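You operate a simulated robot arm through the tools that you are given. There is no shell and no other tool. Be economical: measure what you need, move in short steps, check, and stop when the job is done.

The job below is to be done with a simulated robot arm. You get a single attempt, and the scene is never put back.

Task
Top up the tub that is nearly empty with three full ladles from the big steel tub.
Fine: use the red ladle and put it back. Set down upright: what you pick out.

Only the result counts: the job must be done as asked and must still hold three seconds after the hand-in. Knocking over, shifting, dropping, spilling or breaking anything else fails it.

Robot
A 7-joint arm with a fingered hand on a trunk, on a base that drives. Base frame: it is fixed to the floor where the robot stands at the start and does not move with it; the origin is under the middle of the robot, x ahead of it, y to its left, z up; the surface under the hand at the start is at about z = 0.82. Readings come in m, degrees, newtons and seconds.
With the tool pointing down near the work surface it reaches from about 0.4 to 0.74 m from the robot's upright axis, wherever it stands. Its first joint turns from -166.0 to 166.0 degrees. Payload 3.4 kg.
The TCP is the grasp point between the finger pads, 0.025 m short of the fingertips. In the tool frame z runs along the fingers and y along their closing line. Largest opening 0.088 m; the body of the gripper starts 0.029 m behind the TCP. The gripper is a hand of 3 fingers: y runs from the thumb to the fingers, the wrist lies at [-0.013, -0.106, -0.174] in the tool frame.
Orientation is that of the tool frame in the base frame, as a unit quaternion [w, x, y, z]. With the fingers straight down and the wrist toward the robot, the tool's x, y and z point along [0, 1, 0], [1, 0, 0] and [0, 0, -1] of the base frame.

Tools
- The arm moves only by the tool play_rows. Its argument "steps" is a list of rows, each a list of 6 numbers: the turn, a rotation vector about the base's x, y, z in units of 5 degrees (1.0 is 5 degrees), then the shift along the base's x, y, z in units of 20 mm (1.0 is 20 mm). In form: [[wx, wy, wz, x, y, z], ...]. A call has 1 to 10 rows; each row shifts and turns the commanded pose from where the row before left it. A call with a number of a shift or a turn outside -1 to 1 is refused whole. Each row takes 0.2 s and may step no farther than 0.05 m and 8.6 degrees from the row before; otherwise, the whole call is refused. A pose out of reach is approached as far as the arm can. The call stops where the force on the tool passes 90 N (or 10 N more than at its start, if that is more) or the arm is blocked; 0.2 s more then pass. In this call time passes only in rows, and 0.2 s behind the last. The reply holds the time, the measured pose of the TCP, the force on the tool along the base axes, the opening and the grip force, in the units named above and with some noise, with the torque about the TCP (base axes, N m) and any sound that the robot's microphone picked up.
- Cameras (640 x 400 px; columns grow to the right, rows downward): "scene" is now at [0.0184, 0.1594, 1.5025]; the picture's right is [0.01, -1.00, 0.00], its down [-0.74, -0.01, -0.67] and it looks along [0.67, 0.01, -0.74] (base axes); focal length 287 px, centre (320, 200). "wrist" rides on the gripper at [0.058, -0.085, -0.099] in the tool frame; the picture's right is [-0.67, 0.35, -0.66], its down [-0.69, -0.63, 0.37] and it looks along [-0.29, 0.69, 0.66] (tool axes); focal length 261 px, centre (320, 200). There is no depth. A picture from a camera that has moved, and an enlarged one, comes with that camera's place and axes in the base frame and with its lens.
- snapshot(camera): a new picture of that camera. It takes no simulated time.
- move_column(by): slides the trunk up (or, below 0, down) by that many m; the arm and the scene camera ride with it, the base frame stays. It gives what a move gives, with no picture.
- drive_base(legs): drives the robot by 1 to 6 legs, each [ahead, left, turn to the left] in m, m and degrees, along the robot's own axes; the way and the turn of a leg run together, so that a leg with both is an arc; at most 1.5 m and 180 degrees a leg. The arm and the cameras ride along, it lands a little off, and it stops where it bumps. It gives what a move gives.
- move_fingers(index, middle, thumb_bend, thumb_turn): sets how far each is bent, from 0 (flat) to 1 (curled in); at 0.3 the hand is open as for a grip, at 0.7 the pads meet at the TCP. One left out holds its place. A second passes; each finger stops where it meets its share of the squeeze, and holds until it gets a number again. It is the only way to open and close the hand. It gives what a move gives, with no picture; readings hold the bend of each and the force on the fingers (four entries, about 0 where the hand has none), thumb and palm. thumb_turn goes from beside the hand (0) to across from the fingers (1), as for a grip.
- head_to(pan, tilt): turns the head with the scene camera to pan (to the left, within 155 degrees either way) and tilt (down, from -29 to 69), counted from straight ahead of the robot. It gives what a move gives.
- inspect(camera, box): a new picture of the part [left, top, right, bottom] of that camera's present view, enlarged. It takes no simulated time.
- sign_off(): hands the job in; it is judged then, once.

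Work in short steps. Places have to be worked out from the pictures, the camera data and where the tool is seen: move nearer, look again, correct. Check each grasp and each placing, and mend what went wrong. You have 120 turns and 90 pictures in all, those below and enlarged ones among them. Open the gripper and draw the arm clear of the work before you hand the job in, unless the task says otherwise.

The tools are called after "Request:" as a command line: name --pt "numbers of a row" for each row, then --argument value for the rest, lists and objects as JSON in quotes. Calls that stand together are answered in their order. play_rows: Moves the arm, as the interface text tells. Its arguments: {"type":"object","properties":{"steps":{"type":"array"}},"required":["steps"]} The other tools are called the same way: move_column (by) slides the trunk up or down; move_fingers (index, middle, thumb_bend, thumb_turn) moves the fingers one by one; drive_base (legs) drives the base; head_to (pan, tilt) turns the head that bears the scene camera; snapshot (camera) takes a picture; inspect (camera, box) takes an enlarged picture of a part of a camera's view; sign_off () hands the job in.

At the start:

```text
t: 0.0
tool_pos: [0.4537, -0.0241, 1.1581]
orientation: [0.0, 0.707, 0.708, 0.0]
wrist_force: [-0.2, -0.1, -0.1]
wrist_torque: [0.02, 0.03, 0.01]
finger_gap: 0.0875
grasp_force: 0.0
shape: jaw
bend: [0.3, 0.3, 0.3, 0.98]
finger forces: [0.1, 0.0, 0.0, 0.0, 0.0, 0.0]
trunk travel left (down, up): [-0.525, 0.065]
robot x, y, heading: [-0.0009, -0.0007, -0.2]
head pan, tilt: [0.5, 48.2]
```

scene: 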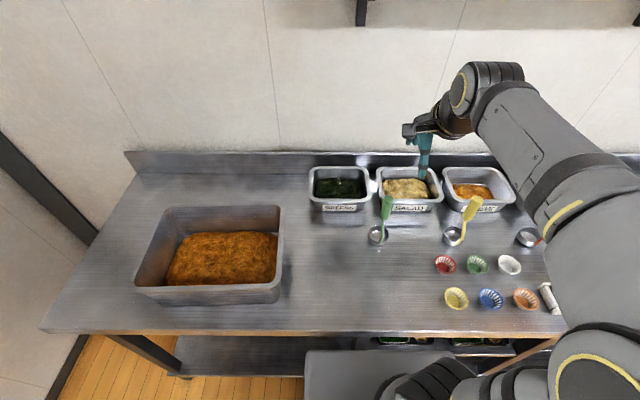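
wrist: 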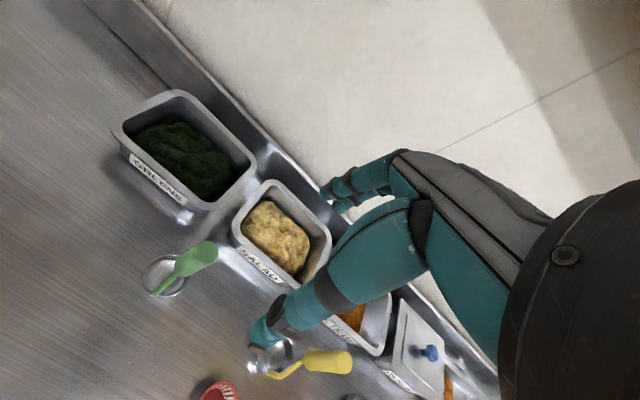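

The red ladle and the right part of the table are hidden behind the arm. I turn the head to the right to see them.

Request:
head_to --pan -35 --tilt 45

Request:
snapshot --camera "scene"

Request:
inspect --camera "wrist" --box '[100, 60, 500, 400]'

```text
t: 1.0
tool_pos: [0.4539, -0.0236, 1.1578]
orientation: [0.0, 0.707, 0.707, 0.001]
wrist_force: [-0.3, -0.3, -0.7]
wrist_torque: [0.02, -0.04, -0.01]
finger_gap: 0.0878
grasp_force: 0.0
shape: jaw
bend: [0.3, 0.3, 0.3, 0.98]
finger forces: [0.0, 0.0, 0.0, 0.0, 0.0, 0.1]
trunk travel left (down, up): [-0.525, 0.065]
robot x, y, heading: [-0.0009, -0.0, 0.3]
head pan, tilt: [-35.0, 45.0]
```

```text
87 pictures are left
camera scene: at [0.0064, 0.1121, 1.5069], right [-0.57, -0.82, 0.0], down [-0.58, 0.41, -0.71], along [0.58, -0.41, -0.71], focal length 287 px, centre (320, 200)
```

scene: 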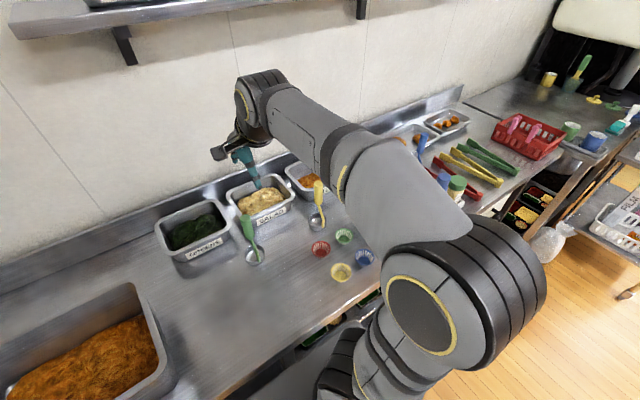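

```text
1.18 times, centred on (300, 230) of wrist
camera zoom: at [0.368, 0.0332, 1.2576], right [0.35, -0.67, 0.66], down [-0.63, -0.69, -0.37], along [0.69, -0.29, -0.66], focal length 307 px, centre (344, 165)
```

zoom: 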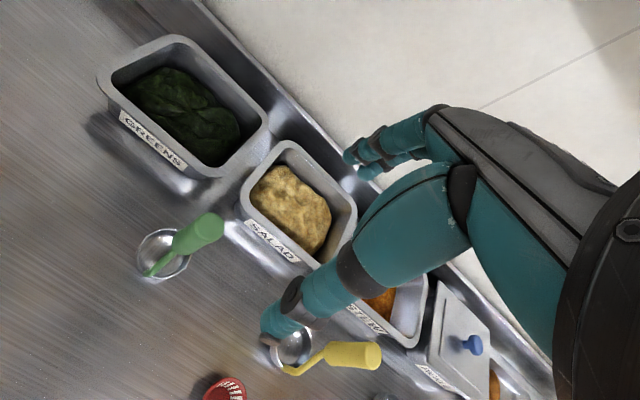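

The right side is still hidden by the arm. I move the tool to the left, high above the table, to open the view.

Request:
play_rows --pt "0 0 0.5 0 1 0.5" --pt "0 0 0.5 0 1 0.5" --pt "0 0 0.5 0 1 0" --pt "0 0 0.5 0 1 0" --pt "0 0 0.5 0 1 0" --pt "0 0 0.5 0 1 0" --pt "0 0 0.5 0 1 0" --pt "0 0 0.5 0 1 0" --pt "0 0 0.5 0 1 0" --pt "0 0 0.5 0 1 0"

Request:
snapshot --camera "scene"

Request:
snapshot --camera "wrist"

```text
t: 3.2
tool_pos: [0.4531, 0.1773, 1.1776]
orientation: [-0.001, 0.537, 0.844, 0.0]
wrist_force: [-0.1, -0.1, 0.0]
wrist_torque: [0.01, 0.0, 0.02]
finger_gap: 0.0876
grasp_force: 0.0
shape: jaw
bend: [0.3, 0.3, 0.3, 0.98]
finger forces: [0.1, 0.0, 0.0, 0.0, 0.0, 0.1]
trunk travel left (down, up): [-0.525, 0.065]
robot x, y, heading: [-0.0002, -0.0037, 0.1]
head pan, tilt: [-35.0, 45.0]
```

```text
85 pictures are left
camera scene: at [0.0065, 0.1122, 1.5069], right [-0.57, -0.82, 0.0], down [-0.58, 0.41, -0.71], along [0.58, -0.41, -0.71], focal length 287 px, centre (320, 200)
```

scene: 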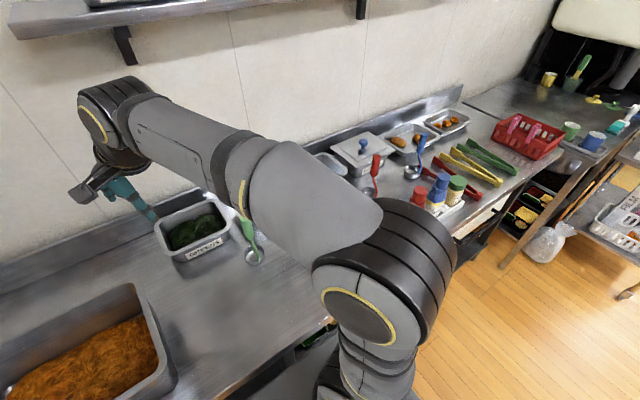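

```text
84 pictures are left
camera wrist: at [0.3515, 0.1933, 1.2784], right [0.6, -0.46, 0.66], down [-0.28, -0.89, -0.37], along [0.75, 0.04, -0.66], focal length 261 px, centre (320, 200)
```

wrist: 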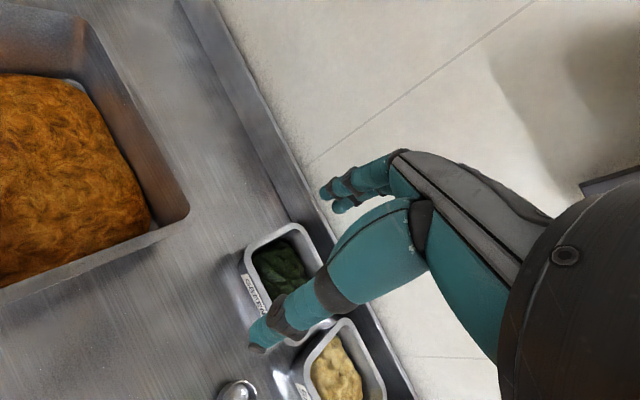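

The red ladle stands by the lidded tub on the right. I zoom in there and also on the stew tub as seen from the head.

Request:
inspect --camera "scene" --box '[300, 90, 500, 215]'

Request:
drive_base --legs '[[0, -0.35, 0]]'

Request:
head_to --pan -10 --tilt 50

Request:
snapshot --camera "scene"

```text
3.20 times, centred on (400, 152) of scene
camera zoom: at [0.0065, 0.1122, 1.5069], right [-0.57, -0.82, 0.0], down [-0.58, 0.41, -0.71], along [0.58, -0.41, -0.71], focal length 918 px, centre (64, 352)
```

zoom: 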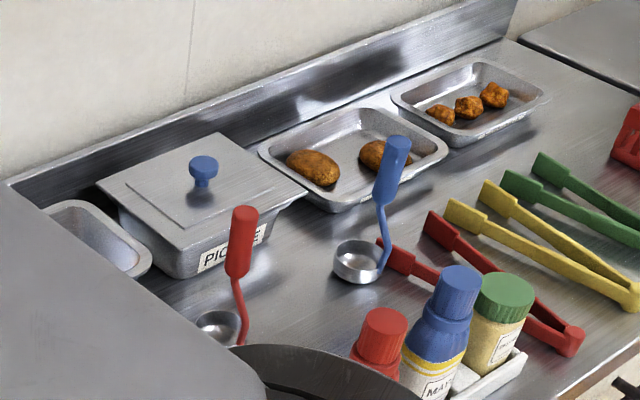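

```text
t: 5.5
tool_pos: [0.4526, -0.1651, 1.1782]
orientation: [-0.001, 0.536, 0.844, 0.0]
wrist_force: [0.4, -0.7, -0.1]
wrist_torque: [0.02, 0.01, 0.0]
finger_gap: 0.0877
grasp_force: 0.1
shape: jaw
bend: [0.3, 0.3, 0.3, 0.98]
finger forces: [0.0, 0.0, 0.0, 0.1, 0.1, 0.1]
trunk travel left (down, up): [-0.525, 0.065]
robot x, y, heading: [-0.0021, -0.3402, 0.3]
head pan, tilt: [-35.0, 45.0]
```

```text
t: 6.3
tool_pos: [0.452, -0.1649, 1.178]
orientation: [0.0, 0.537, 0.844, 0.0]
wrist_force: [-0.4, -0.9, -1.2]
wrist_torque: [0.0, -0.03, -0.02]
finger_gap: 0.0876
grasp_force: 0.0
shape: jaw
bend: [0.3, 0.3, 0.3, 0.98]
finger forces: [0.1, 0.0, 0.0, 0.1, 0.0, 0.1]
trunk travel left (down, up): [-0.525, 0.065]
robot x, y, heading: [-0.0013, -0.3443, 0.1]
head pan, tilt: [-10.0, 50.0]
```

```text
82 pictures are left
camera scene: at [0.0157, -0.1971, 1.5], right [-0.17, -0.98, 0.0], down [-0.75, 0.13, -0.64], along [0.63, -0.11, -0.77], focal length 287 px, centre (320, 200)
```

scene: 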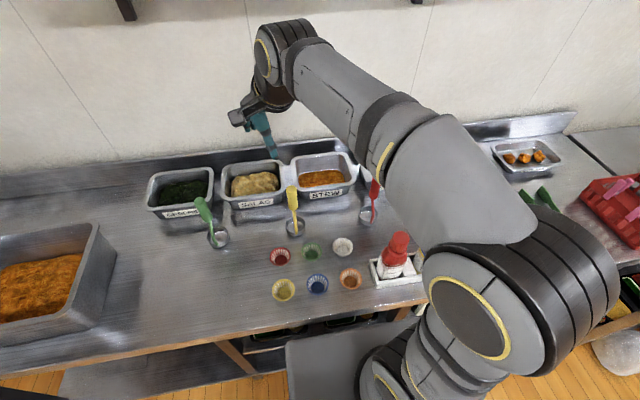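

Now the stew tub and the red ladle are visible. I zoom in on both.

Request:
inspect --camera "scene" --box '[130, 130, 400, 300]'

Request:
inspect --camera "scene" --box '[280, 145, 400, 235]'

```text
2.35 times, centred on (265, 215) of scene
camera zoom: at [0.0157, -0.1971, 1.5], right [-0.17, -0.98, 0.0], down [-0.75, 0.13, -0.64], along [0.63, -0.11, -0.77], focal length 675 px, centre (449, 165)
```

zoom: 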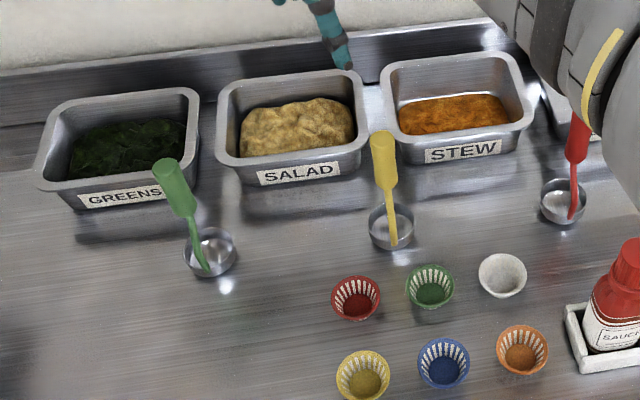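

```text
4.44 times, centred on (340, 190) of scene
camera zoom: at [0.0157, -0.1971, 1.5], right [-0.17, -0.98, 0.0], down [-0.75, 0.13, -0.64], along [0.63, -0.11, -0.77], focal length 1275 px, centre (231, 244)
```

zoom: 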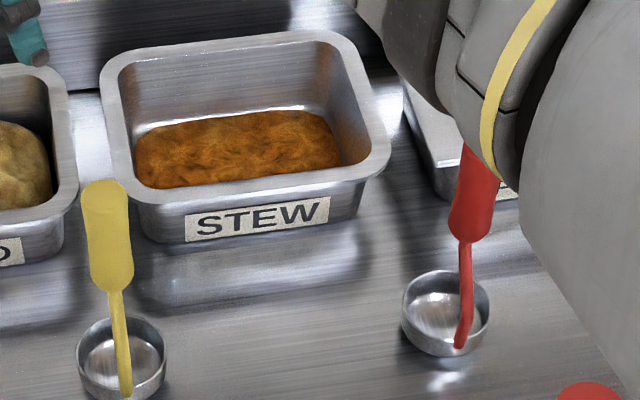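

The stew tub is the nearly empty one, and the big tub holds stew. The red ladle's vertical grip is at about (0.467, -0.415), z 0.93–1.01. Before I grasp it, I try in free air a hand orientation that lets me pour by rolling sideways. First comes the yaw.

Request:
play_rows --pt "0 0 1 0.3 0 0" --pt "0 0 1 0.3 0 0" --pt "0 0 1 0.3 0 0" --pt "0 0 1 0.3 0 0" --pt "0 0 1 0.3 0 0" --pt "0 0 1 0.3 0 0" --pt "0 0 1 0.3 0 0" --pt "0 0 1 0.3 0 0" --pt "0 0 1 0.3 0 0" --pt "0 0 1 0.3 0 0"

Request:
play_rows --pt "0 0 1 0 0 0" --pt "0 0 1 0 0 0" --pt "0 0 1 0 0 0" --pt "-1 0 0 0 0 0" --pt "-1 0 0 0 0 0" --pt "-1 0 0 0 0 0" --pt "-1 0 0 0 0 0" --pt "-1 0 0 0 0 0" --pt "-1 0 0 0 0 0" --pt "-1 0 0 0 0 0"

Request:
play_rows --pt "-1 0 0 0 0 0" --pt "-1 0 0 0 0 0" --pt "-1 0 0 0 0 0" --pt "-1 0 0 0 0 0" --pt "-1 0 0 0 0 0" --pt "-1 0 0 0 0 0" --pt "-1 0 0 0 0 0" --pt "-1 0 0 0 0 0" --pt "-1 0 0 0 0 0" --pt "-1 0 0 0 0 0"

Request:
snapshot --camera "scene"

```text
t: 8.5
tool_pos: [0.5146, -0.1644, 1.1786]
orientation: [-0.001, 0.129, 0.992, 0.0]
wrist_force: [-0.4, 0.7, -0.1]
wrist_torque: [0.0, 0.01, 0.02]
finger_gap: 0.0877
grasp_force: 0.0
shape: jaw
bend: [0.3, 0.3, 0.3, 0.98]
finger forces: [0.1, 0.1, 0.0, 0.1, 0.0, 0.0]
trunk travel left (down, up): [-0.525, 0.065]
robot x, y, heading: [-0.0023, -0.3399, 0.1]
head pan, tilt: [-10.0, 50.0]
```

```text
t: 10.7
tool_pos: [0.5063, -0.1927, 1.1794]
orientation: [0.001, 0.0, 0.981, -0.195]
wrist_force: [-1.0, 0.3, 0.4]
wrist_torque: [-0.01, 0.02, 0.01]
finger_gap: 0.0876
grasp_force: 0.1
shape: jaw
bend: [0.3, 0.3, 0.3, 0.98]
finger forces: [0.0, 0.0, 0.0, 0.0, 0.1, 0.0]
out of reach, approached as far as the arm can: row 6, 7, 9, 10
trunk travel left (down, up): [-0.525, 0.065]
robot x, y, heading: [0.0021, -0.3408, -0.1]
head pan, tilt: [-10.0, 50.0]
```

```text
t: 12.9
tool_pos: [0.4846, -0.2059, 1.1554]
orientation: [0.001, 0.0, 0.866, -0.5]
wrist_force: [0.6, 0.0, 0.0]
wrist_torque: [0.01, -0.03, 0.02]
finger_gap: 0.0876
grasp_force: 0.2
shape: jaw
bend: [0.3, 0.3, 0.3, 0.98]
finger forces: [0.0, 0.1, 0.1, 0.1, 0.0, 0.1]
out of reach, approached as far as the arm can: row 1, 2, 3, 5, 6, 8, 9, 10
trunk travel left (down, up): [-0.525, 0.065]
robot x, y, heading: [0.0013, -0.3414, 0.0]
head pan, tilt: [-10.0, 50.0]
```

```text
79 pictures are left
camera scene: at [0.0157, -0.1968, 1.5], right [-0.17, -0.98, 0.0], down [-0.75, 0.13, -0.64], along [0.63, -0.11, -0.77], focal length 287 px, centre (320, 200)
```

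scene: 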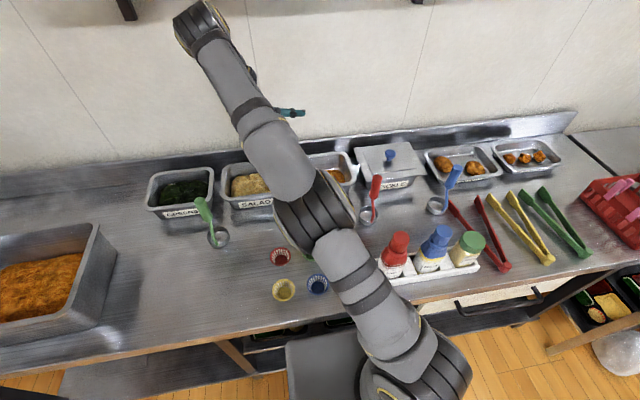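

The roll works in principle, but the arm is near full stretch. I bring the TCP closer and lower, then try the rest of the roll.

Request:
play_rows --pt "0 0 0 -1 -1 -0.5" --pt "0 0 0 -1 -1 -0.5" --pt "0 0 0 -1 -1 -0.5" --pt "0 0 0 -1 -1 -0.5" --pt "0 0 0 0 -1 -0.5" --pt "0 0 0 0 -1 -0.5" --pt "-1 0 0 0 0 0" --pt "-1 0 0 0 0 0" --pt "-1 0 0 0 0 0" --pt "-1 0 0 0 0 0"

Request:
snapshot --camera "scene"

```text
t: 15.1
tool_pos: [0.4048, -0.3255, 1.0962]
orientation: [0.001, -0.001, 0.765, -0.644]
wrist_force: [0.0, 0.5, 0.2]
wrist_torque: [0.02, 0.0, 0.04]
finger_gap: 0.0875
grasp_force: 0.1
shape: jaw
bend: [0.3, 0.3, 0.3, 0.98]
finger forces: [0.0, 0.0, 0.0, 0.1, 0.0, 0.0]
trunk travel left (down, up): [-0.525, 0.065]
robot x, y, heading: [0.0003, -0.3422, 0.0]
head pan, tilt: [-10.0, 50.0]
```

```text
78 pictures are left
camera scene: at [0.0158, -0.1969, 1.5], right [-0.17, -0.98, 0.0], down [-0.75, 0.13, -0.64], along [0.63, -0.11, -0.77], focal length 287 px, centre (320, 200)
```

scene: 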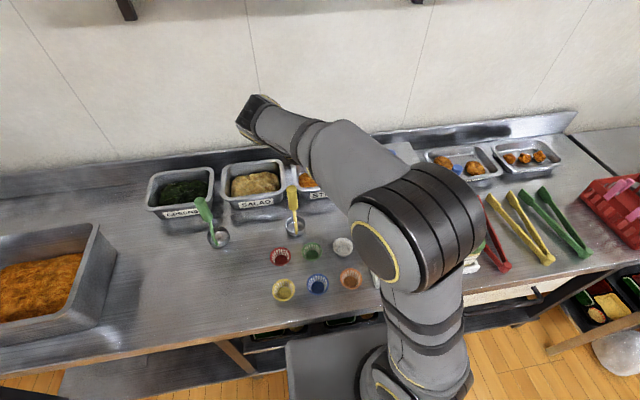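

That reached 80° without trouble, so I try on to 120°.

Request:
play_rows --pt "-1 0 0 0 0 0" --pt "-1 0 0 0 0 0" --pt "-1 0 0 0 0 0" --pt "-1 0 0 0 0 0" --pt "-1 0 0 0 0 0" --pt "-1 0 0 0 0 0" --pt "-1 0 0 0 0 0" --pt "-1 0 0 0 0 0"

```text
t: 16.9
tool_pos: [0.4045, -0.3258, 1.0971]
orientation: [0.0, 0.0, -0.5, 0.866]
wrist_force: [0.1, -0.1, -0.6]
wrist_torque: [0.0, 0.01, 0.02]
finger_gap: 0.0878
grasp_force: 0.1
shape: jaw
bend: [0.3, 0.3, 0.3, 0.98]
finger forces: [0.0, 0.0, 0.1, 0.1, 0.0, 0.0]
trunk travel left (down, up): [-0.525, 0.065]
robot x, y, heading: [0.0032, -0.3415, 0.3]
head pan, tilt: [-10.0, 50.0]
```

120° of roll works here. Now I check whether, rolled like this, the tool reaches forward to x≈0.6, where the stew tub is.

Request:
play_rows --pt "0 0 0 1 0 0" --pt "0 0 0 1 0 0" --pt "0 0 0 1 0 0" --pt "0 0 0 1 0 0" --pt "0 0 0 1 0 0" --pt "0 0 0 1 0 0" --pt "0 0 0 1 0 0" --pt "0 0 0 1 0 0" --pt "0 0 0 1 0 0" --pt "0 0 0 1 0 0"

Request:
snapshot --camera "scene"

```text
t: 19.1
tool_pos: [0.5782, -0.3286, 1.0927]
orientation: [0.0, 0.001, -0.5, 0.866]
wrist_force: [0.1, -0.5, -0.7]
wrist_torque: [-0.01, -0.01, -0.01]
finger_gap: 0.0878
grasp_force: 0.0
shape: jaw
bend: [0.3, 0.3, 0.3, 0.98]
finger forces: [0.1, 0.0, 0.1, 0.0, 0.0, 0.0]
out of reach, approached as far as the arm can: row 9, 10
trunk travel left (down, up): [-0.525, 0.065]
robot x, y, heading: [-0.0032, -0.3436, -0.1]
head pan, tilt: [-10.0, 50.0]
```

```text
77 pictures are left
camera scene: at [0.0161, -0.1971, 1.5], right [-0.17, -0.98, 0.0], down [-0.75, 0.13, -0.64], along [0.63, -0.11, -0.77], focal length 287 px, centre (320, 200)
```

scene: 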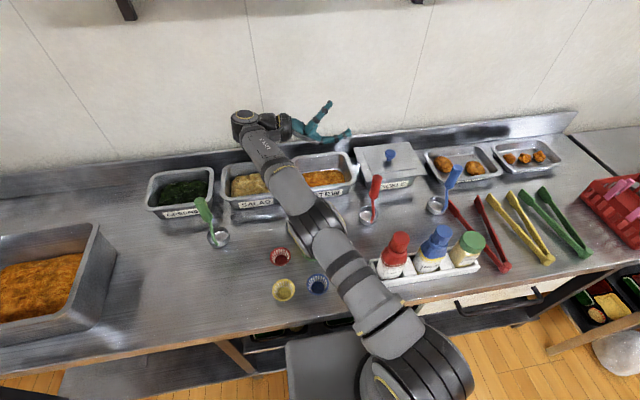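

The reach is adequate, about 0.58 ahead of the axis. I zoom on the ladle for a refined position while I roll the hand back to pointing down.

Request:
inspect --camera "scene" --box '[290, 140, 450, 240]'

Request:
play_rows --pt "1 0 0 -0.5 0 0.5" --pt "1 0 0 -0.5 0 0.5" --pt "1 0 0 -0.5 0 0.5" --pt "1 0 0 -0.5 0 0.5" --pt "1 0 0 -0.5 0 0.5" --pt "1 0 0 -0.5 0 0.5" --pt "1 0 0 -0.5 0 0.5" --pt "1 0 0 -0.5 0 0" --pt "1 0 0 -0.5 0 0" --pt "1 0 0 -0.5 0 0"

Request:
play_rows --pt "1 0 0 0 0 0" --pt "1 0 0 0 0 0" --pt "1 0 0 0 0 0" --pt "1 0 0 0 0 0" --pt "1 0 0 0 0 0" --pt "1 0 0 0 0 0" --pt "1 0 0 0 0 0" --pt "1 0 0 0 0 0" --pt "1 0 0 0 0 0" --pt "1 0 0 0 0 0"

Request:
play_rows --pt "1 0 0 0 0 0" --pt "1 0 0 0 0 0" --pt "1 0 0 0 0 0" --pt "1 0 0 0 0 0"

Request:
snapshot --camera "wrist"

Request:
snapshot --camera "scene"

```text
4.00 times, centred on (370, 190) of scene
camera zoom: at [0.0161, -0.1971, 1.5], right [-0.17, -0.98, 0.0], down [-0.75, 0.13, -0.64], along [0.63, -0.11, -0.77], focal length 1147 px, centre (120, 240)
```

zoom: 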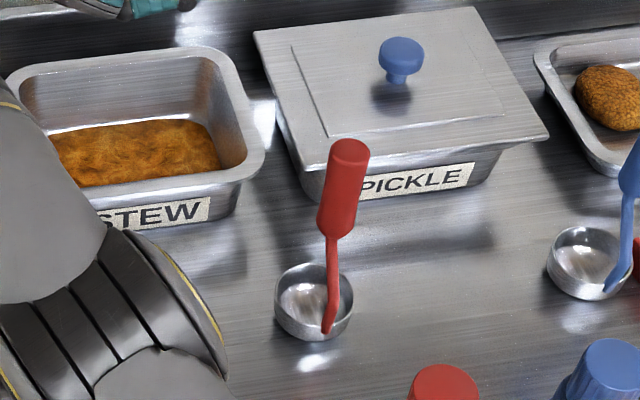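

```text
t: 21.3
tool_pos: [0.4782, -0.3282, 1.1649]
orientation: [0.001, 0.0, 0.819, -0.573]
wrist_force: [-0.6, -0.3, 0.6]
wrist_torque: [0.04, 0.01, -0.01]
finger_gap: 0.0878
grasp_force: 0.1
shape: jaw
bend: [0.3, 0.3, 0.3, 0.98]
finger forces: [0.0, 0.0, 0.0, 0.0, 0.0, 0.0]
trunk travel left (down, up): [-0.525, 0.065]
robot x, y, heading: [-0.0018, -0.3454, 0.0]
head pan, tilt: [-10.0, 50.0]
```

```text
t: 23.5
tool_pos: [0.4779, -0.3297, 1.1656]
orientation: [0.001, -0.001, 0.985, -0.173]
wrist_force: [0.1, 0.6, 0.4]
wrist_torque: [-0.02, 0.0, 0.0]
finger_gap: 0.0876
grasp_force: 0.0
shape: jaw
bend: [0.3, 0.3, 0.3, 0.98]
finger forces: [0.0, 0.0, 0.1, 0.0, 0.0, 0.0]
trunk travel left (down, up): [-0.525, 0.065]
robot x, y, heading: [-0.0008, -0.3427, -0.2]
head pan, tilt: [-10.0, 50.0]
```

```text
t: 24.5
tool_pos: [0.4784, -0.3285, 1.1645]
orientation: [0.001, 0.0, 1.0, 0.0]
wrist_force: [-0.1, 0.2, 0.4]
wrist_torque: [0.03, -0.03, 0.02]
finger_gap: 0.0877
grasp_force: 0.1
shape: jaw
bend: [0.3, 0.3, 0.3, 0.98]
finger forces: [0.1, 0.0, 0.0, 0.1, 0.1, 0.0]
trunk travel left (down, up): [-0.525, 0.065]
robot x, y, heading: [0.0002, -0.3435, 0.1]
head pan, tilt: [-10.0, 50.0]
```

```text
75 pictures are left
camera wrist: at [0.4202, -0.4144, 1.2651], right [0.67, 0.35, 0.66], down [0.69, -0.63, -0.37], along [0.29, 0.7, -0.66], focal length 261 px, centre (320, 200)
```

wrist: 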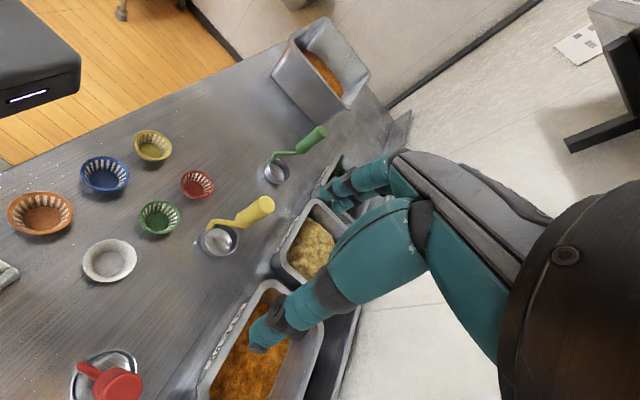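

```text
74 pictures are left
camera scene: at [0.0157, -0.1972, 1.5], right [-0.17, -0.98, 0.0], down [-0.75, 0.13, -0.64], along [0.63, -0.11, -0.77], focal length 287 px, centre (320, 200)
```

scene: 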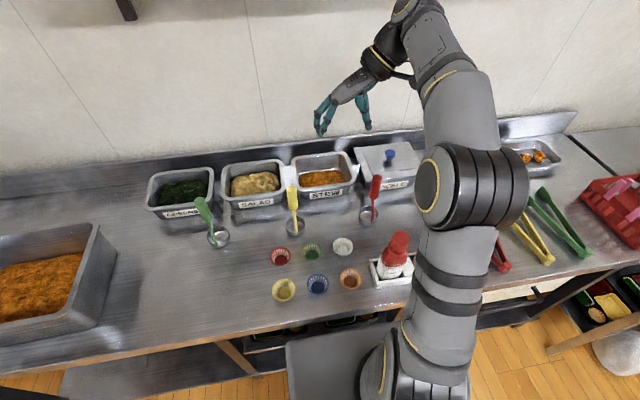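

Both views put the grip's top at about (0.468, -0.416, 1.005), standing vertical. I move above it at z≈1.09 and check.

Request:
play_rows --pt "0 0 0 -0.1 -0.9 -0.5" --pt "0 0 0 -0.1 -0.9 -0.5" --pt "0 0 0 -0.1 -0.9 -0.8" --pt "0 0 0 -0.1 -0.9 -0.8" --pt "0 0 0 -0.1 -0.75 -0.8"

Request:
snapshot --camera "wrist"

Request:
inspect --camera "scene" --box '[290, 90, 450, 240]'

```text
t: 25.7
tool_pos: [0.4704, -0.4163, 1.0981]
orientation: [0.001, 0.0, 1.0, 0.0]
wrist_force: [0.3, 0.2, -0.3]
wrist_torque: [0.0, 0.03, -0.01]
finger_gap: 0.0879
grasp_force: 0.0
shape: jaw
bend: [0.3, 0.3, 0.3, 0.98]
finger forces: [0.0, 0.0, 0.1, 0.1, 0.0, 0.1]
trunk travel left (down, up): [-0.525, 0.065]
robot x, y, heading: [-0.0, -0.3409, -0.1]
head pan, tilt: [-10.0, 50.0]
```

```text
73 pictures are left
camera wrist: at [0.411, -0.5014, 1.1977], right [0.67, 0.35, 0.66], down [0.69, -0.63, -0.37], along [0.29, 0.69, -0.66], focal length 261 px, centre (320, 200)
```

wrist: 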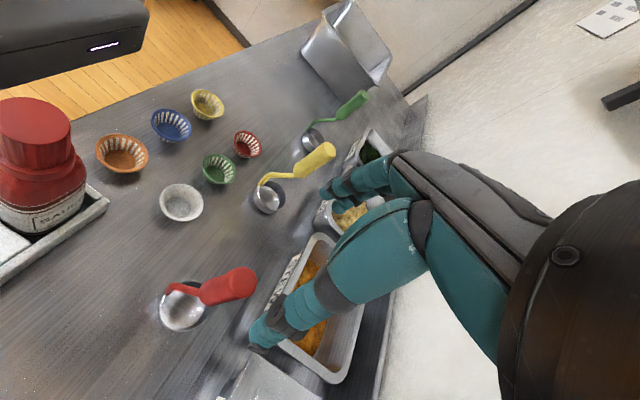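

```text
2.67 times, centred on (370, 165) of scene
camera zoom: at [0.0158, -0.1972, 1.5], right [-0.17, -0.98, 0.0], down [-0.75, 0.13, -0.64], along [0.63, -0.11, -0.77], focal length 765 px, centre (187, 293)
```

zoom: 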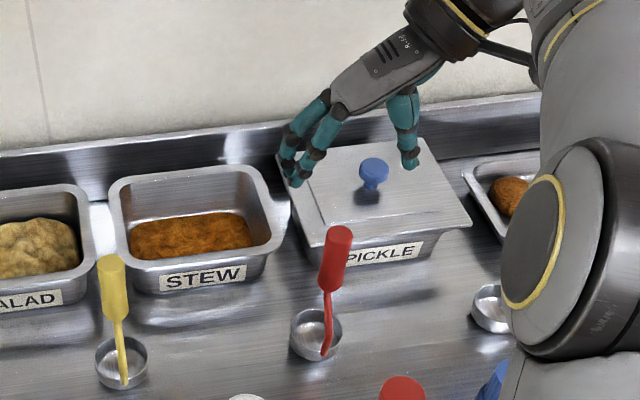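

The hand is centred over the grip to within a few millimetres. I lower it to z≈0.975 around the handle.

Request:
play_rows --pt "0 0 0 0 -0.1 -0.9" --pt "0 0 0 0 -0.1 -0.9" --pt "0 0 0 0 0 -0.9" --pt "0 0 0 0 0 -0.9" --pt "0 0 0 0 0 -0.9" --pt "0 0 0 0 0 -0.9" --pt "0 0 0 0 0 -0.6"

Request:
snapshot --camera "wrist"

Request:
inspect --camera "scene" --box '[290, 90, 450, 240]'

```text
t: 27.3
tool_pos: [0.4688, -0.4204, 0.9772]
orientation: [0.0, 0.0, 1.0, -0.001]
wrist_force: [0.6, -0.3, 0.5]
wrist_torque: [0.02, 0.0, 0.04]
finger_gap: 0.0878
grasp_force: 0.1
shape: jaw
bend: [0.3, 0.3, 0.3, 0.98]
finger forces: [0.0, 0.0, 0.0, 0.0, 0.0, 0.0]
trunk travel left (down, up): [-0.525, 0.065]
robot x, y, heading: [0.0007, -0.3404, -0.0]
head pan, tilt: [-10.0, 50.0]
```

```text
71 pictures are left
camera wrist: at [0.4108, -0.5057, 1.0779], right [0.67, 0.35, 0.66], down [0.69, -0.63, -0.37], along [0.29, 0.69, -0.66], focal length 261 px, centre (320, 200)
```

wrist: 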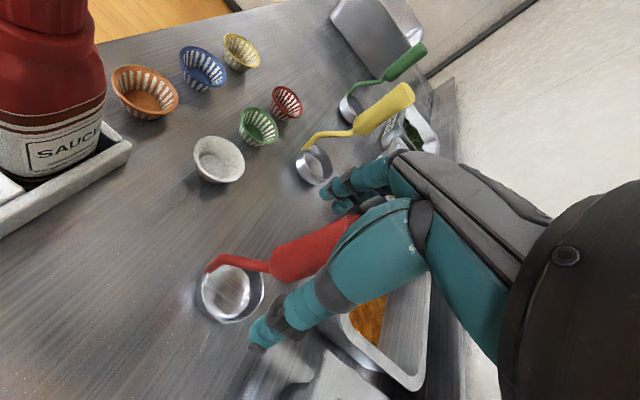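

```text
2.67 times, centred on (370, 165) of scene
camera zoom: at [0.0158, -0.1971, 1.5], right [-0.17, -0.98, 0.0], down [-0.75, 0.13, -0.64], along [0.63, -0.11, -0.77], focal length 765 px, centre (187, 293)
```

zoom: 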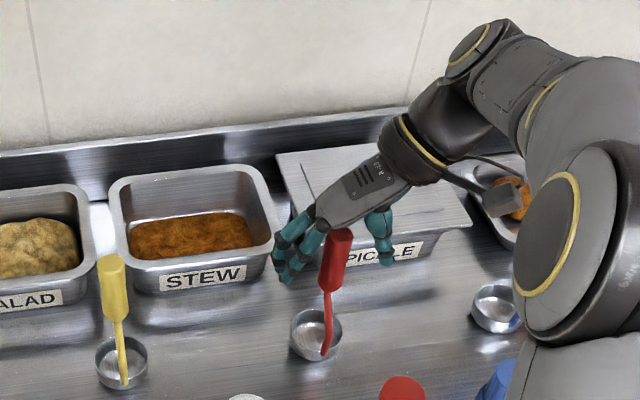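

The grip lies at the TCP between thumb and fingers in both views. I close the hand on it.

Request:
move_fingers --index 0.75 --middle 0.75 --thumb_bend 0.75

Request:
inspect --camera "scene" --box '[290, 90, 450, 240]'

Request:
snapshot --camera "wrist"

```text
t: 28.3
tool_pos: [0.4688, -0.4207, 0.978]
orientation: [0.0, 0.0, 1.0, 0.0]
wrist_force: [-0.6, -0.3, -1.2]
wrist_torque: [0.01, -0.01, -0.03]
finger_gap: 0.0076
grasp_force: 13.2
shape: fingers
bend: [0.73, 0.72, 0.65, 0.94]
finger forces: [6.4, 8.3, 0.0, 0.0, 11.9, 0.1]
trunk travel left (down, up): [-0.525, 0.065]
robot x, y, heading: [-0.001, -0.345, 0.1]
head pan, tilt: [-10.0, 50.0]
```

```text
2.67 times, centred on (370, 165) of scene
camera zoom: at [0.0158, -0.1971, 1.5], right [-0.17, -0.98, 0.0], down [-0.75, 0.13, -0.64], along [0.63, -0.11, -0.77], focal length 765 px, centre (187, 293)
```

zoom: 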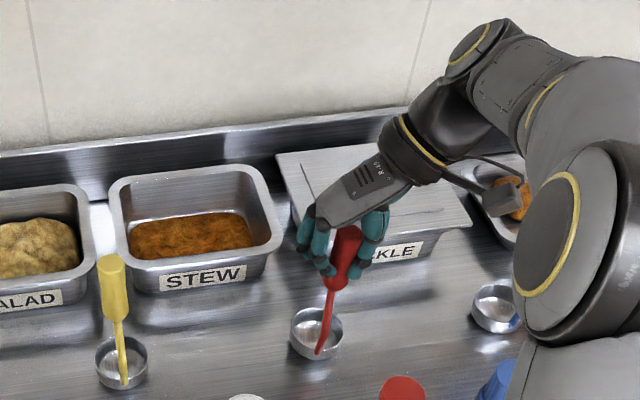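

```text
68 pictures are left
camera wrist: at [0.4108, -0.5056, 1.0781], right [0.67, 0.35, 0.66], down [0.69, -0.63, -0.37], along [0.29, 0.69, -0.66], focal length 261 px, centre (320, 200)
```

wrist: 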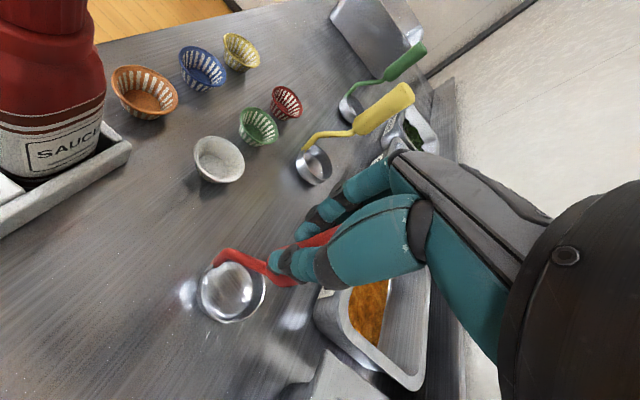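

The reported gap is only 8 mm and the handle looks a bit tilted, so the grip may be off-centre. I look closer before lifting.

Request:
inspect --camera "scene" --box '[345, 160, 405, 200]'

Request:
inspect --camera "wrist" --box '[180, 150, 440, 330]'

```text
10.00 times, centred on (375, 180) of scene
camera zoom: at [0.0158, -0.1971, 1.5], right [-0.17, -0.98, 0.0], down [-0.75, 0.13, -0.64], along [0.63, -0.11, -0.77], focal length 2868 px, centre (-230, 400)
```

zoom: 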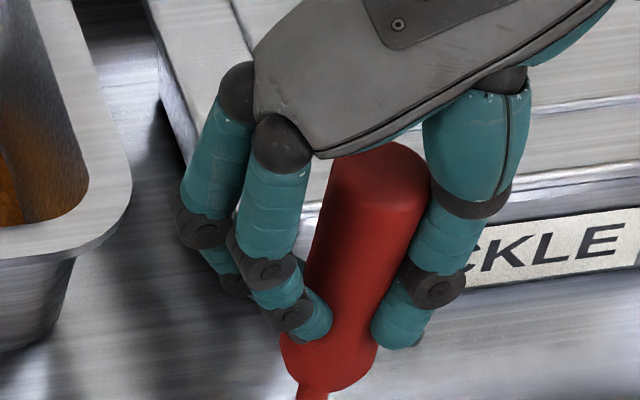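

```text
2.22 times, centred on (310, 240) of wrist
camera zoom: at [0.4108, -0.5056, 1.0781], right [0.67, 0.35, 0.66], down [0.69, -0.63, -0.37], along [0.29, 0.69, -0.66], focal length 579 px, centre (342, 111)
```

zoom: 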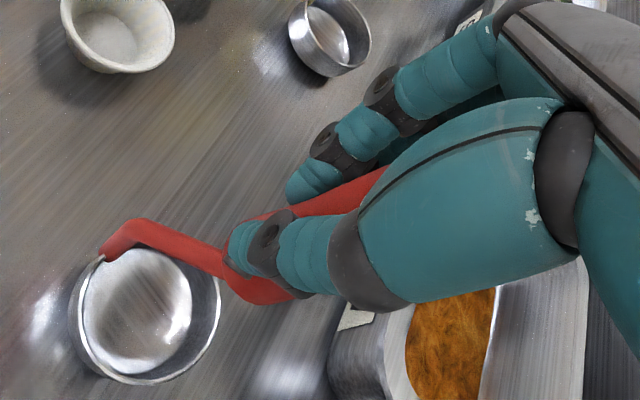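

The handle is held between thumb and both fingers and still stands almost vertical. I lift it straight up and check for slip.

Request:
play_rows --pt "0 0 0 0 0 0.5" --pt "0 0 0 0 0 0.5" --pt "0 0 0 0 0 1" --pt "0 0 0 0 0 1" --pt "0 0 0 0 0 1" --pt "0 0 0 0 0 1"

Request:
inspect --camera "scene" --box '[290, 90, 450, 240]'

Request:
snapshot --camera "wrist"

```text
t: 29.7
tool_pos: [0.4696, -0.4202, 1.0777]
orientation: [0.001, 0.0, 1.0, 0.0]
wrist_force: [-0.9, -0.6, -1.4]
wrist_torque: [0.0, 0.0, -0.03]
finger_gap: 0.0071
grasp_force: 13.4
shape: fingers
bend: [0.73, 0.72, 0.65, 0.94]
finger forces: [6.4, 8.6, 0.1, 0.0, 11.8, 0.0]
trunk travel left (down, up): [-0.525, 0.065]
robot x, y, heading: [0.0005, -0.3461, 0.1]
head pan, tilt: [-10.0, 50.0]
```

```text
2.67 times, centred on (370, 165) of scene
camera zoom: at [0.0157, -0.1971, 1.5], right [-0.17, -0.98, 0.0], down [-0.75, 0.13, -0.64], along [0.63, -0.11, -0.77], focal length 765 px, centre (187, 293)
```

zoom: 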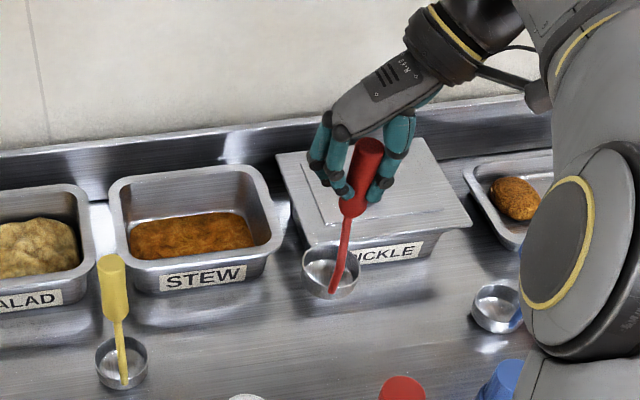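

```text
64 pictures are left
camera wrist: at [0.411, -0.5058, 1.177], right [0.67, 0.35, 0.66], down [0.69, -0.63, -0.37], along [0.29, 0.69, -0.66], focal length 261 px, centre (320, 200)
```

wrist: 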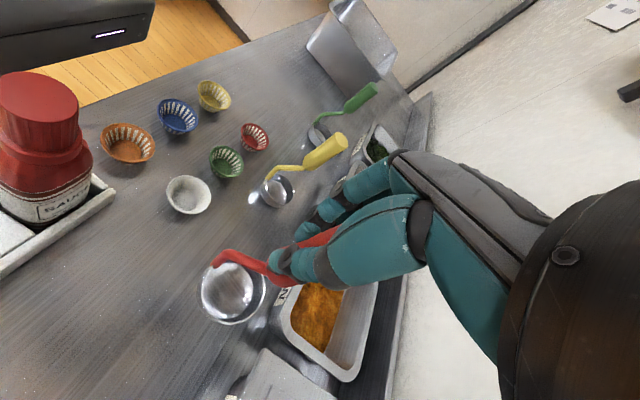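

The lift is clean. The cup's rim centre hangs at about TCP + (0.012, -0.005, -0.133). I raise it above everything and drive left to the big tub.

Request:
play_rows --pt "0 0 0 0 0 1" --pt "0 0 0 0 0 1" --pt "0 0 0 0 0 1" --pt "0 0 0 0 0 1" --pt "0 0 0 0 0 1" --pt "0 0 0 -0.5 0 1" --pt "0 0 0 -0.5 0 1" --pt "0 0 0 -0.5 0 0"

Request:
drive_base --legs '[[0, 0.4, 0], [0, 0.36, 0]]'

Request:
head_to --pan 0 --tilt 50

Request:
snapshot --camera "scene"

Request:
snapshot --camera "wrist"

```text
t: 31.5
tool_pos: [0.4382, -0.4203, 1.2174]
orientation: [0.0, 0.0, 1.0, 0.0]
wrist_force: [0.1, -1.3, -1.2]
wrist_torque: [0.0, 0.01, -0.01]
finger_gap: 0.0063
grasp_force: 13.3
shape: fingers
bend: [0.73, 0.72, 0.66, 0.94]
finger forces: [6.2, 8.6, 0.0, 0.0, 11.4, 0.0]
trunk travel left (down, up): [-0.525, 0.065]
robot x, y, heading: [0.0003, -0.3419, 0.0]
head pan, tilt: [-10.0, 50.0]
```

```text
t: 35.9
tool_pos: [0.4389, 0.3354, 1.216]
orientation: [0.0, 0.002, 1.0, 0.001]
wrist_force: [-0.5, -0.4, -1.8]
wrist_torque: [-0.02, 0.0, 0.01]
finger_gap: 0.0065
grasp_force: 13.0
shape: fingers
bend: [0.74, 0.72, 0.66, 0.94]
finger forces: [5.9, 8.6, 0.1, 0.0, 11.4, 0.1]
trunk travel left (down, up): [-0.525, 0.065]
robot x, y, heading: [-0.0013, 0.4168, -0.1]
head pan, tilt: [-10.0, 50.0]
```

```text
t: 36.7
tool_pos: [0.4377, 0.3358, 1.2161]
orientation: [0.0, 0.001, 1.0, 0.0]
wrist_force: [-0.3, -0.6, -0.7]
wrist_torque: [0.01, -0.02, 0.02]
finger_gap: 0.0065
grasp_force: 13.6
shape: fingers
bend: [0.74, 0.72, 0.66, 0.94]
finger forces: [6.0, 8.6, 0.0, 0.1, 11.4, 0.0]
trunk travel left (down, up): [-0.525, 0.065]
robot x, y, heading: [0.0028, 0.4177, 0.0]
head pan, tilt: [0.0, 50.0]
```

```text
63 pictures are left
camera scene: at [0.0175, 0.5746, 1.5], right [0.0, -1.0, 0.0], down [-0.77, 0.0, -0.64], along [0.64, 0.0, -0.77], focal length 287 px, centre (320, 200)
```

scene: 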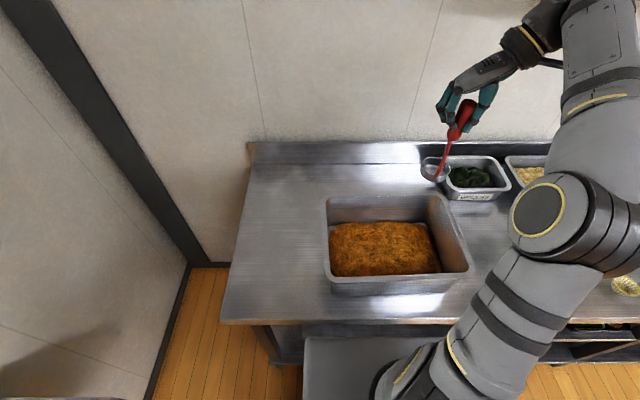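

```text
62 pictures are left
camera wrist: at [0.3794, 0.2498, 1.3173], right [0.67, 0.35, 0.66], down [0.68, -0.63, -0.37], along [0.29, 0.69, -0.66], focal length 261 px, centre (320, 200)
```

wrist: 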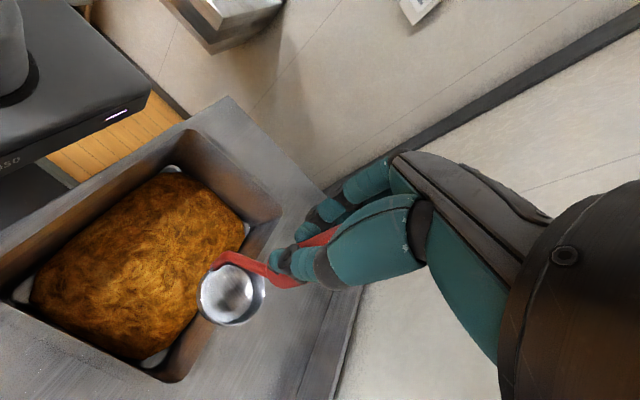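

The tub's centre is at about (0.385, 0.41), its rim at z≈0.95 and the stew surface at z≈0.88. I drive back 0.065 m for comfortable reach, then move the cup over the middle of the stew.

Request:
drive_base --legs '[[-0.065, 0, 0]]'

Request:
play_rows --pt "0 0 0 0 0.9 0" --pt "0 0 0 0 0.9 0" --pt "0 0 0 0 0.9 -0.5" --pt "0 0 0 0 0.9 -0.5" --pt "0 0 0 0 0.5 -1" --pt "0 0 0 0 0 -1" --pt "0 0 0 0 0 -1" --pt "0 0 0 0 0 -1"

Request:
snapshot --camera "scene"

Request:
snapshot --camera "wrist"

```text
t: 37.7
tool_pos: [0.3705, 0.3349, 1.2168]
orientation: [0.002, 0.001, 1.0, 0.0]
wrist_force: [-0.6, 0.8, -1.0]
wrist_torque: [0.01, -0.01, 0.01]
finger_gap: 0.0066
grasp_force: 13.4
shape: fingers
bend: [0.74, 0.72, 0.66, 0.94]
finger forces: [6.0, 8.5, 0.1, 0.0, 11.4, 0.1]
trunk travel left (down, up): [-0.525, 0.065]
robot x, y, heading: [-0.0671, 0.4145, -0.1]
head pan, tilt: [0.0, 50.0]
```

```text
t: 39.5
tool_pos: [0.3704, 0.4141, 1.1183]
orientation: [0.0, 0.002, 1.0, 0.0]
wrist_force: [0.3, 0.2, -1.2]
wrist_torque: [-0.05, -0.01, 0.0]
finger_gap: 0.0057
grasp_force: 12.7
shape: fingers
bend: [0.74, 0.73, 0.66, 0.94]
finger forces: [5.5, 8.5, 0.1, 0.0, 11.2, 0.0]
trunk travel left (down, up): [-0.525, 0.065]
robot x, y, heading: [-0.0686, 0.4181, -0.5]
head pan, tilt: [0.0, 50.0]
```

```text
61 pictures are left
camera scene: at [-0.0489, 0.5748, 1.5], right [0.0, -1.0, 0.0], down [-0.77, 0.0, -0.64], along [0.64, 0.0, -0.77], focal length 287 px, centre (320, 200)
```

scene: 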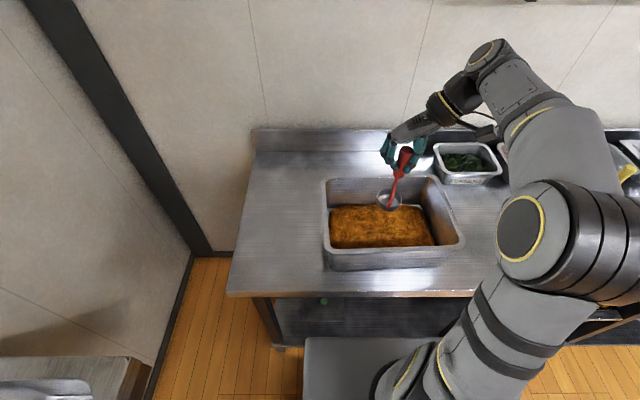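

```text
60 pictures are left
camera wrist: at [0.3126, 0.33, 1.2188], right [0.67, 0.35, 0.66], down [0.68, -0.63, -0.37], along [0.29, 0.69, -0.66], focal length 261 px, centre (320, 200)
```

wrist: 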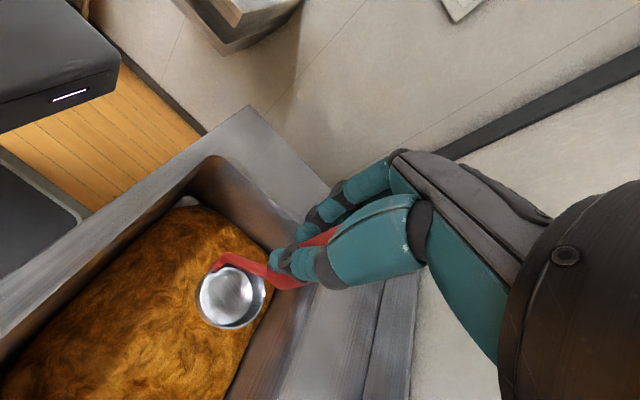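

The cup hangs level just above the middle of the stew. I tilt it 25° so the mouth faces left and lower it into the stew, watching the force.

Request:
play_rows --pt "-1 0 0 0 0.2 0" --pt "-1 0 0 0 0.2 0" --pt "-1 0 0 0 0.2 0" --pt "-1 0 0 0 0.2 0" --pt "-1 0 0 0 0.2 -0.5" --pt "0 0 0 0 0 -1" --pt "0 0 0 0 0 -1" --pt "0 0 0 0 0 -1" --pt "0 0 0 0 0 -1"

Request:
inspect --camera "scene" --box '[300, 120, 480, 280]'

```text
t: 41.5
tool_pos: [0.3714, 0.4392, 1.0278]
orientation: [0.002, 0.002, 0.976, -0.216]
wrist_force: [-0.3, 0.3, -1.5]
wrist_torque: [0.04, 0.0, 0.01]
finger_gap: 0.0052
grasp_force: 12.5
shape: fingers
bend: [0.74, 0.73, 0.66, 0.94]
finger forces: [5.5, 8.8, 0.1, 0.1, 10.8, 0.0]
trunk travel left (down, up): [-0.525, 0.065]
robot x, y, heading: [-0.0657, 0.4194, -0.4]
head pan, tilt: [0.0, 50.0]
```

```text
2.50 times, centred on (390, 200) of scene
camera zoom: at [-0.0489, 0.5748, 1.5], right [0.0, -1.0, 0.0], down [-0.77, 0.0, -0.64], along [0.64, 0.0, -0.77], focal length 717 px, centre (145, 200)
```

zoom: 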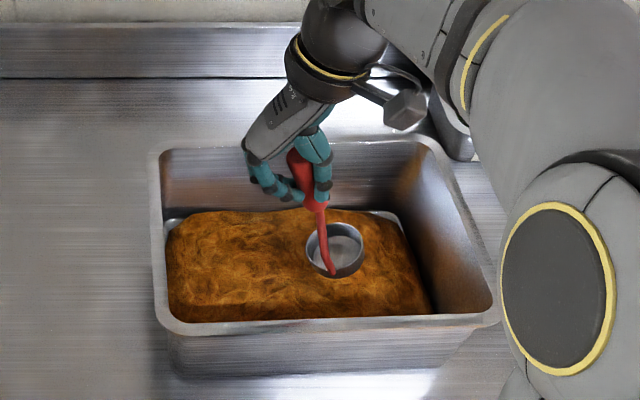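

The cup is just touching the surface. I go down another 3.5 cm.

Request:
play_rows --pt "0 0 0 0 0 -0.6" --pt "0 0 0 0 0 -0.6" --pt "0 0 0 0 0 -0.5"

Request:
inspect --camera "scene" --box '[300, 120, 480, 280]'

```text
t: 42.3
tool_pos: [0.372, 0.4381, 0.993]
orientation: [0.001, 0.002, 0.976, -0.216]
wrist_force: [0.1, 0.8, -1.4]
wrist_torque: [0.05, -0.01, -0.05]
finger_gap: 0.005
grasp_force: 12.5
shape: fingers
bend: [0.74, 0.73, 0.66, 0.94]
finger forces: [5.5, 8.6, 0.1, 0.1, 10.7, 0.0]
trunk travel left (down, up): [-0.525, 0.065]
robot x, y, heading: [-0.0695, 0.4178, -0.3]
head pan, tilt: [0.0, 50.0]
```

```text
2.50 times, centred on (390, 200) of scene
camera zoom: at [-0.049, 0.5749, 1.5], right [0.0, -1.0, 0.0], down [-0.77, 0.0, -0.64], along [0.64, 0.0, -0.77], focal length 717 px, centre (145, 200)
```

zoom: 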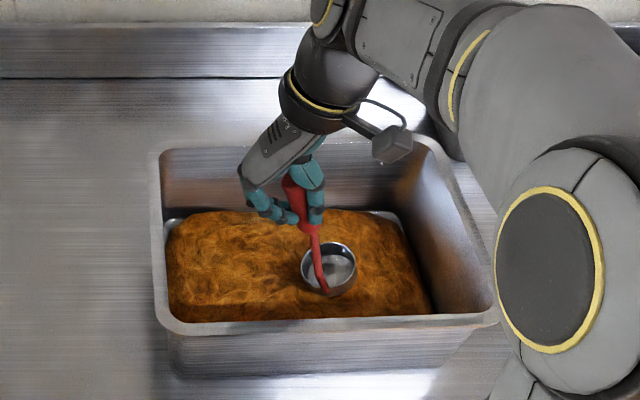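

The cup still isn't under the surface and there is no contact force. I lower it 2 cm more.

Request:
play_rows --pt "0 0 0 0 0 -0.5" --pt "0 0 0 0 0 -0.5"

Request:
inspect --camera "scene" --box '[340, 180, 440, 260]'

```text
t: 42.9
tool_pos: [0.3712, 0.4377, 0.9729]
orientation: [0.001, 0.001, 0.976, -0.217]
wrist_force: [-0.2, -0.3, -0.6]
wrist_torque: [0.07, -0.01, 0.0]
finger_gap: 0.0048
grasp_force: 12.7
shape: fingers
bend: [0.74, 0.73, 0.66, 0.94]
finger forces: [5.5, 8.6, 0.0, 0.0, 10.5, 0.0]
trunk travel left (down, up): [-0.525, 0.065]
robot x, y, heading: [-0.0656, 0.4174, -0.3]
head pan, tilt: [0.0, 50.0]
```

```text
5.00 times, centred on (390, 220) of scene
camera zoom: at [-0.0489, 0.5748, 1.5], right [0.0, -1.0, 0.0], down [-0.77, 0.0, -0.64], along [0.64, 0.0, -0.77], focal length 1434 px, centre (-30, 100)
```

zoom: 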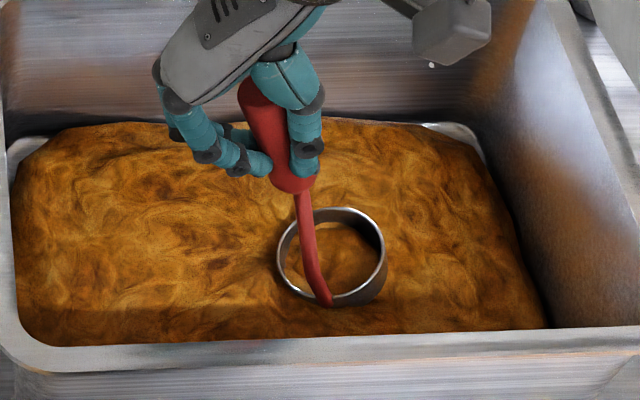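

The stew is now inside the tilted cup. I sweep it left while levelling, which draws the stew in, and watch the force.

Request:
play_rows --pt "0 0 0 0 0.5 -0.4" --pt "0 0 0 0 0.5 -0.2" --pt "1 0 0 0 0 0" --pt "1 0 0 0 0 0.1" --pt "1 0 0 0 0 0.1" --pt "1 0 0 0 0 0.1" --pt "1 0 0 0 0 0.1"

Request:
inspect --camera "scene" --box '[340, 180, 440, 260]'

```text
t: 44.5
tool_pos: [0.371, 0.4577, 0.97]
orientation: [0.001, 0.002, 1.0, 0.0]
wrist_force: [0.4, 0.0, 0.6]
wrist_torque: [-0.06, 0.01, -0.04]
finger_gap: 0.0
grasp_force: 9.3
shape: fingers
bend: [0.74, 0.73, 0.71, 0.93]
finger forces: [2.7, 6.5, 0.1, 0.1, 8.7, 0.0]
trunk travel left (down, up): [-0.525, 0.065]
robot x, y, heading: [-0.0641, 0.4156, -0.3]
head pan, tilt: [0.0, 50.0]
```

```text
5.00 times, centred on (390, 220) of scene
camera zoom: at [-0.0491, 0.5747, 1.5], right [0.0, -1.0, 0.0], down [-0.77, 0.0, -0.64], along [0.64, 0.0, -0.77], focal length 1434 px, centre (-30, 100)
```

zoom: 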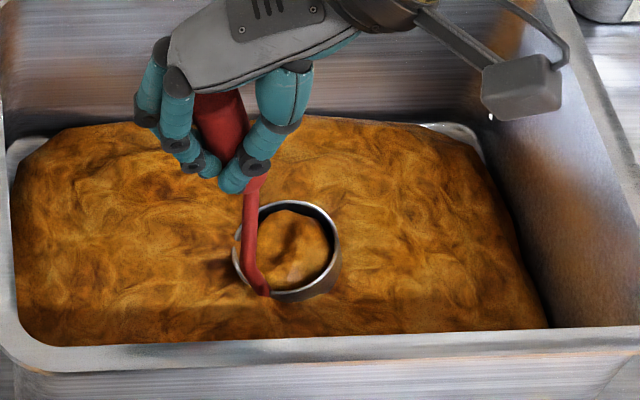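

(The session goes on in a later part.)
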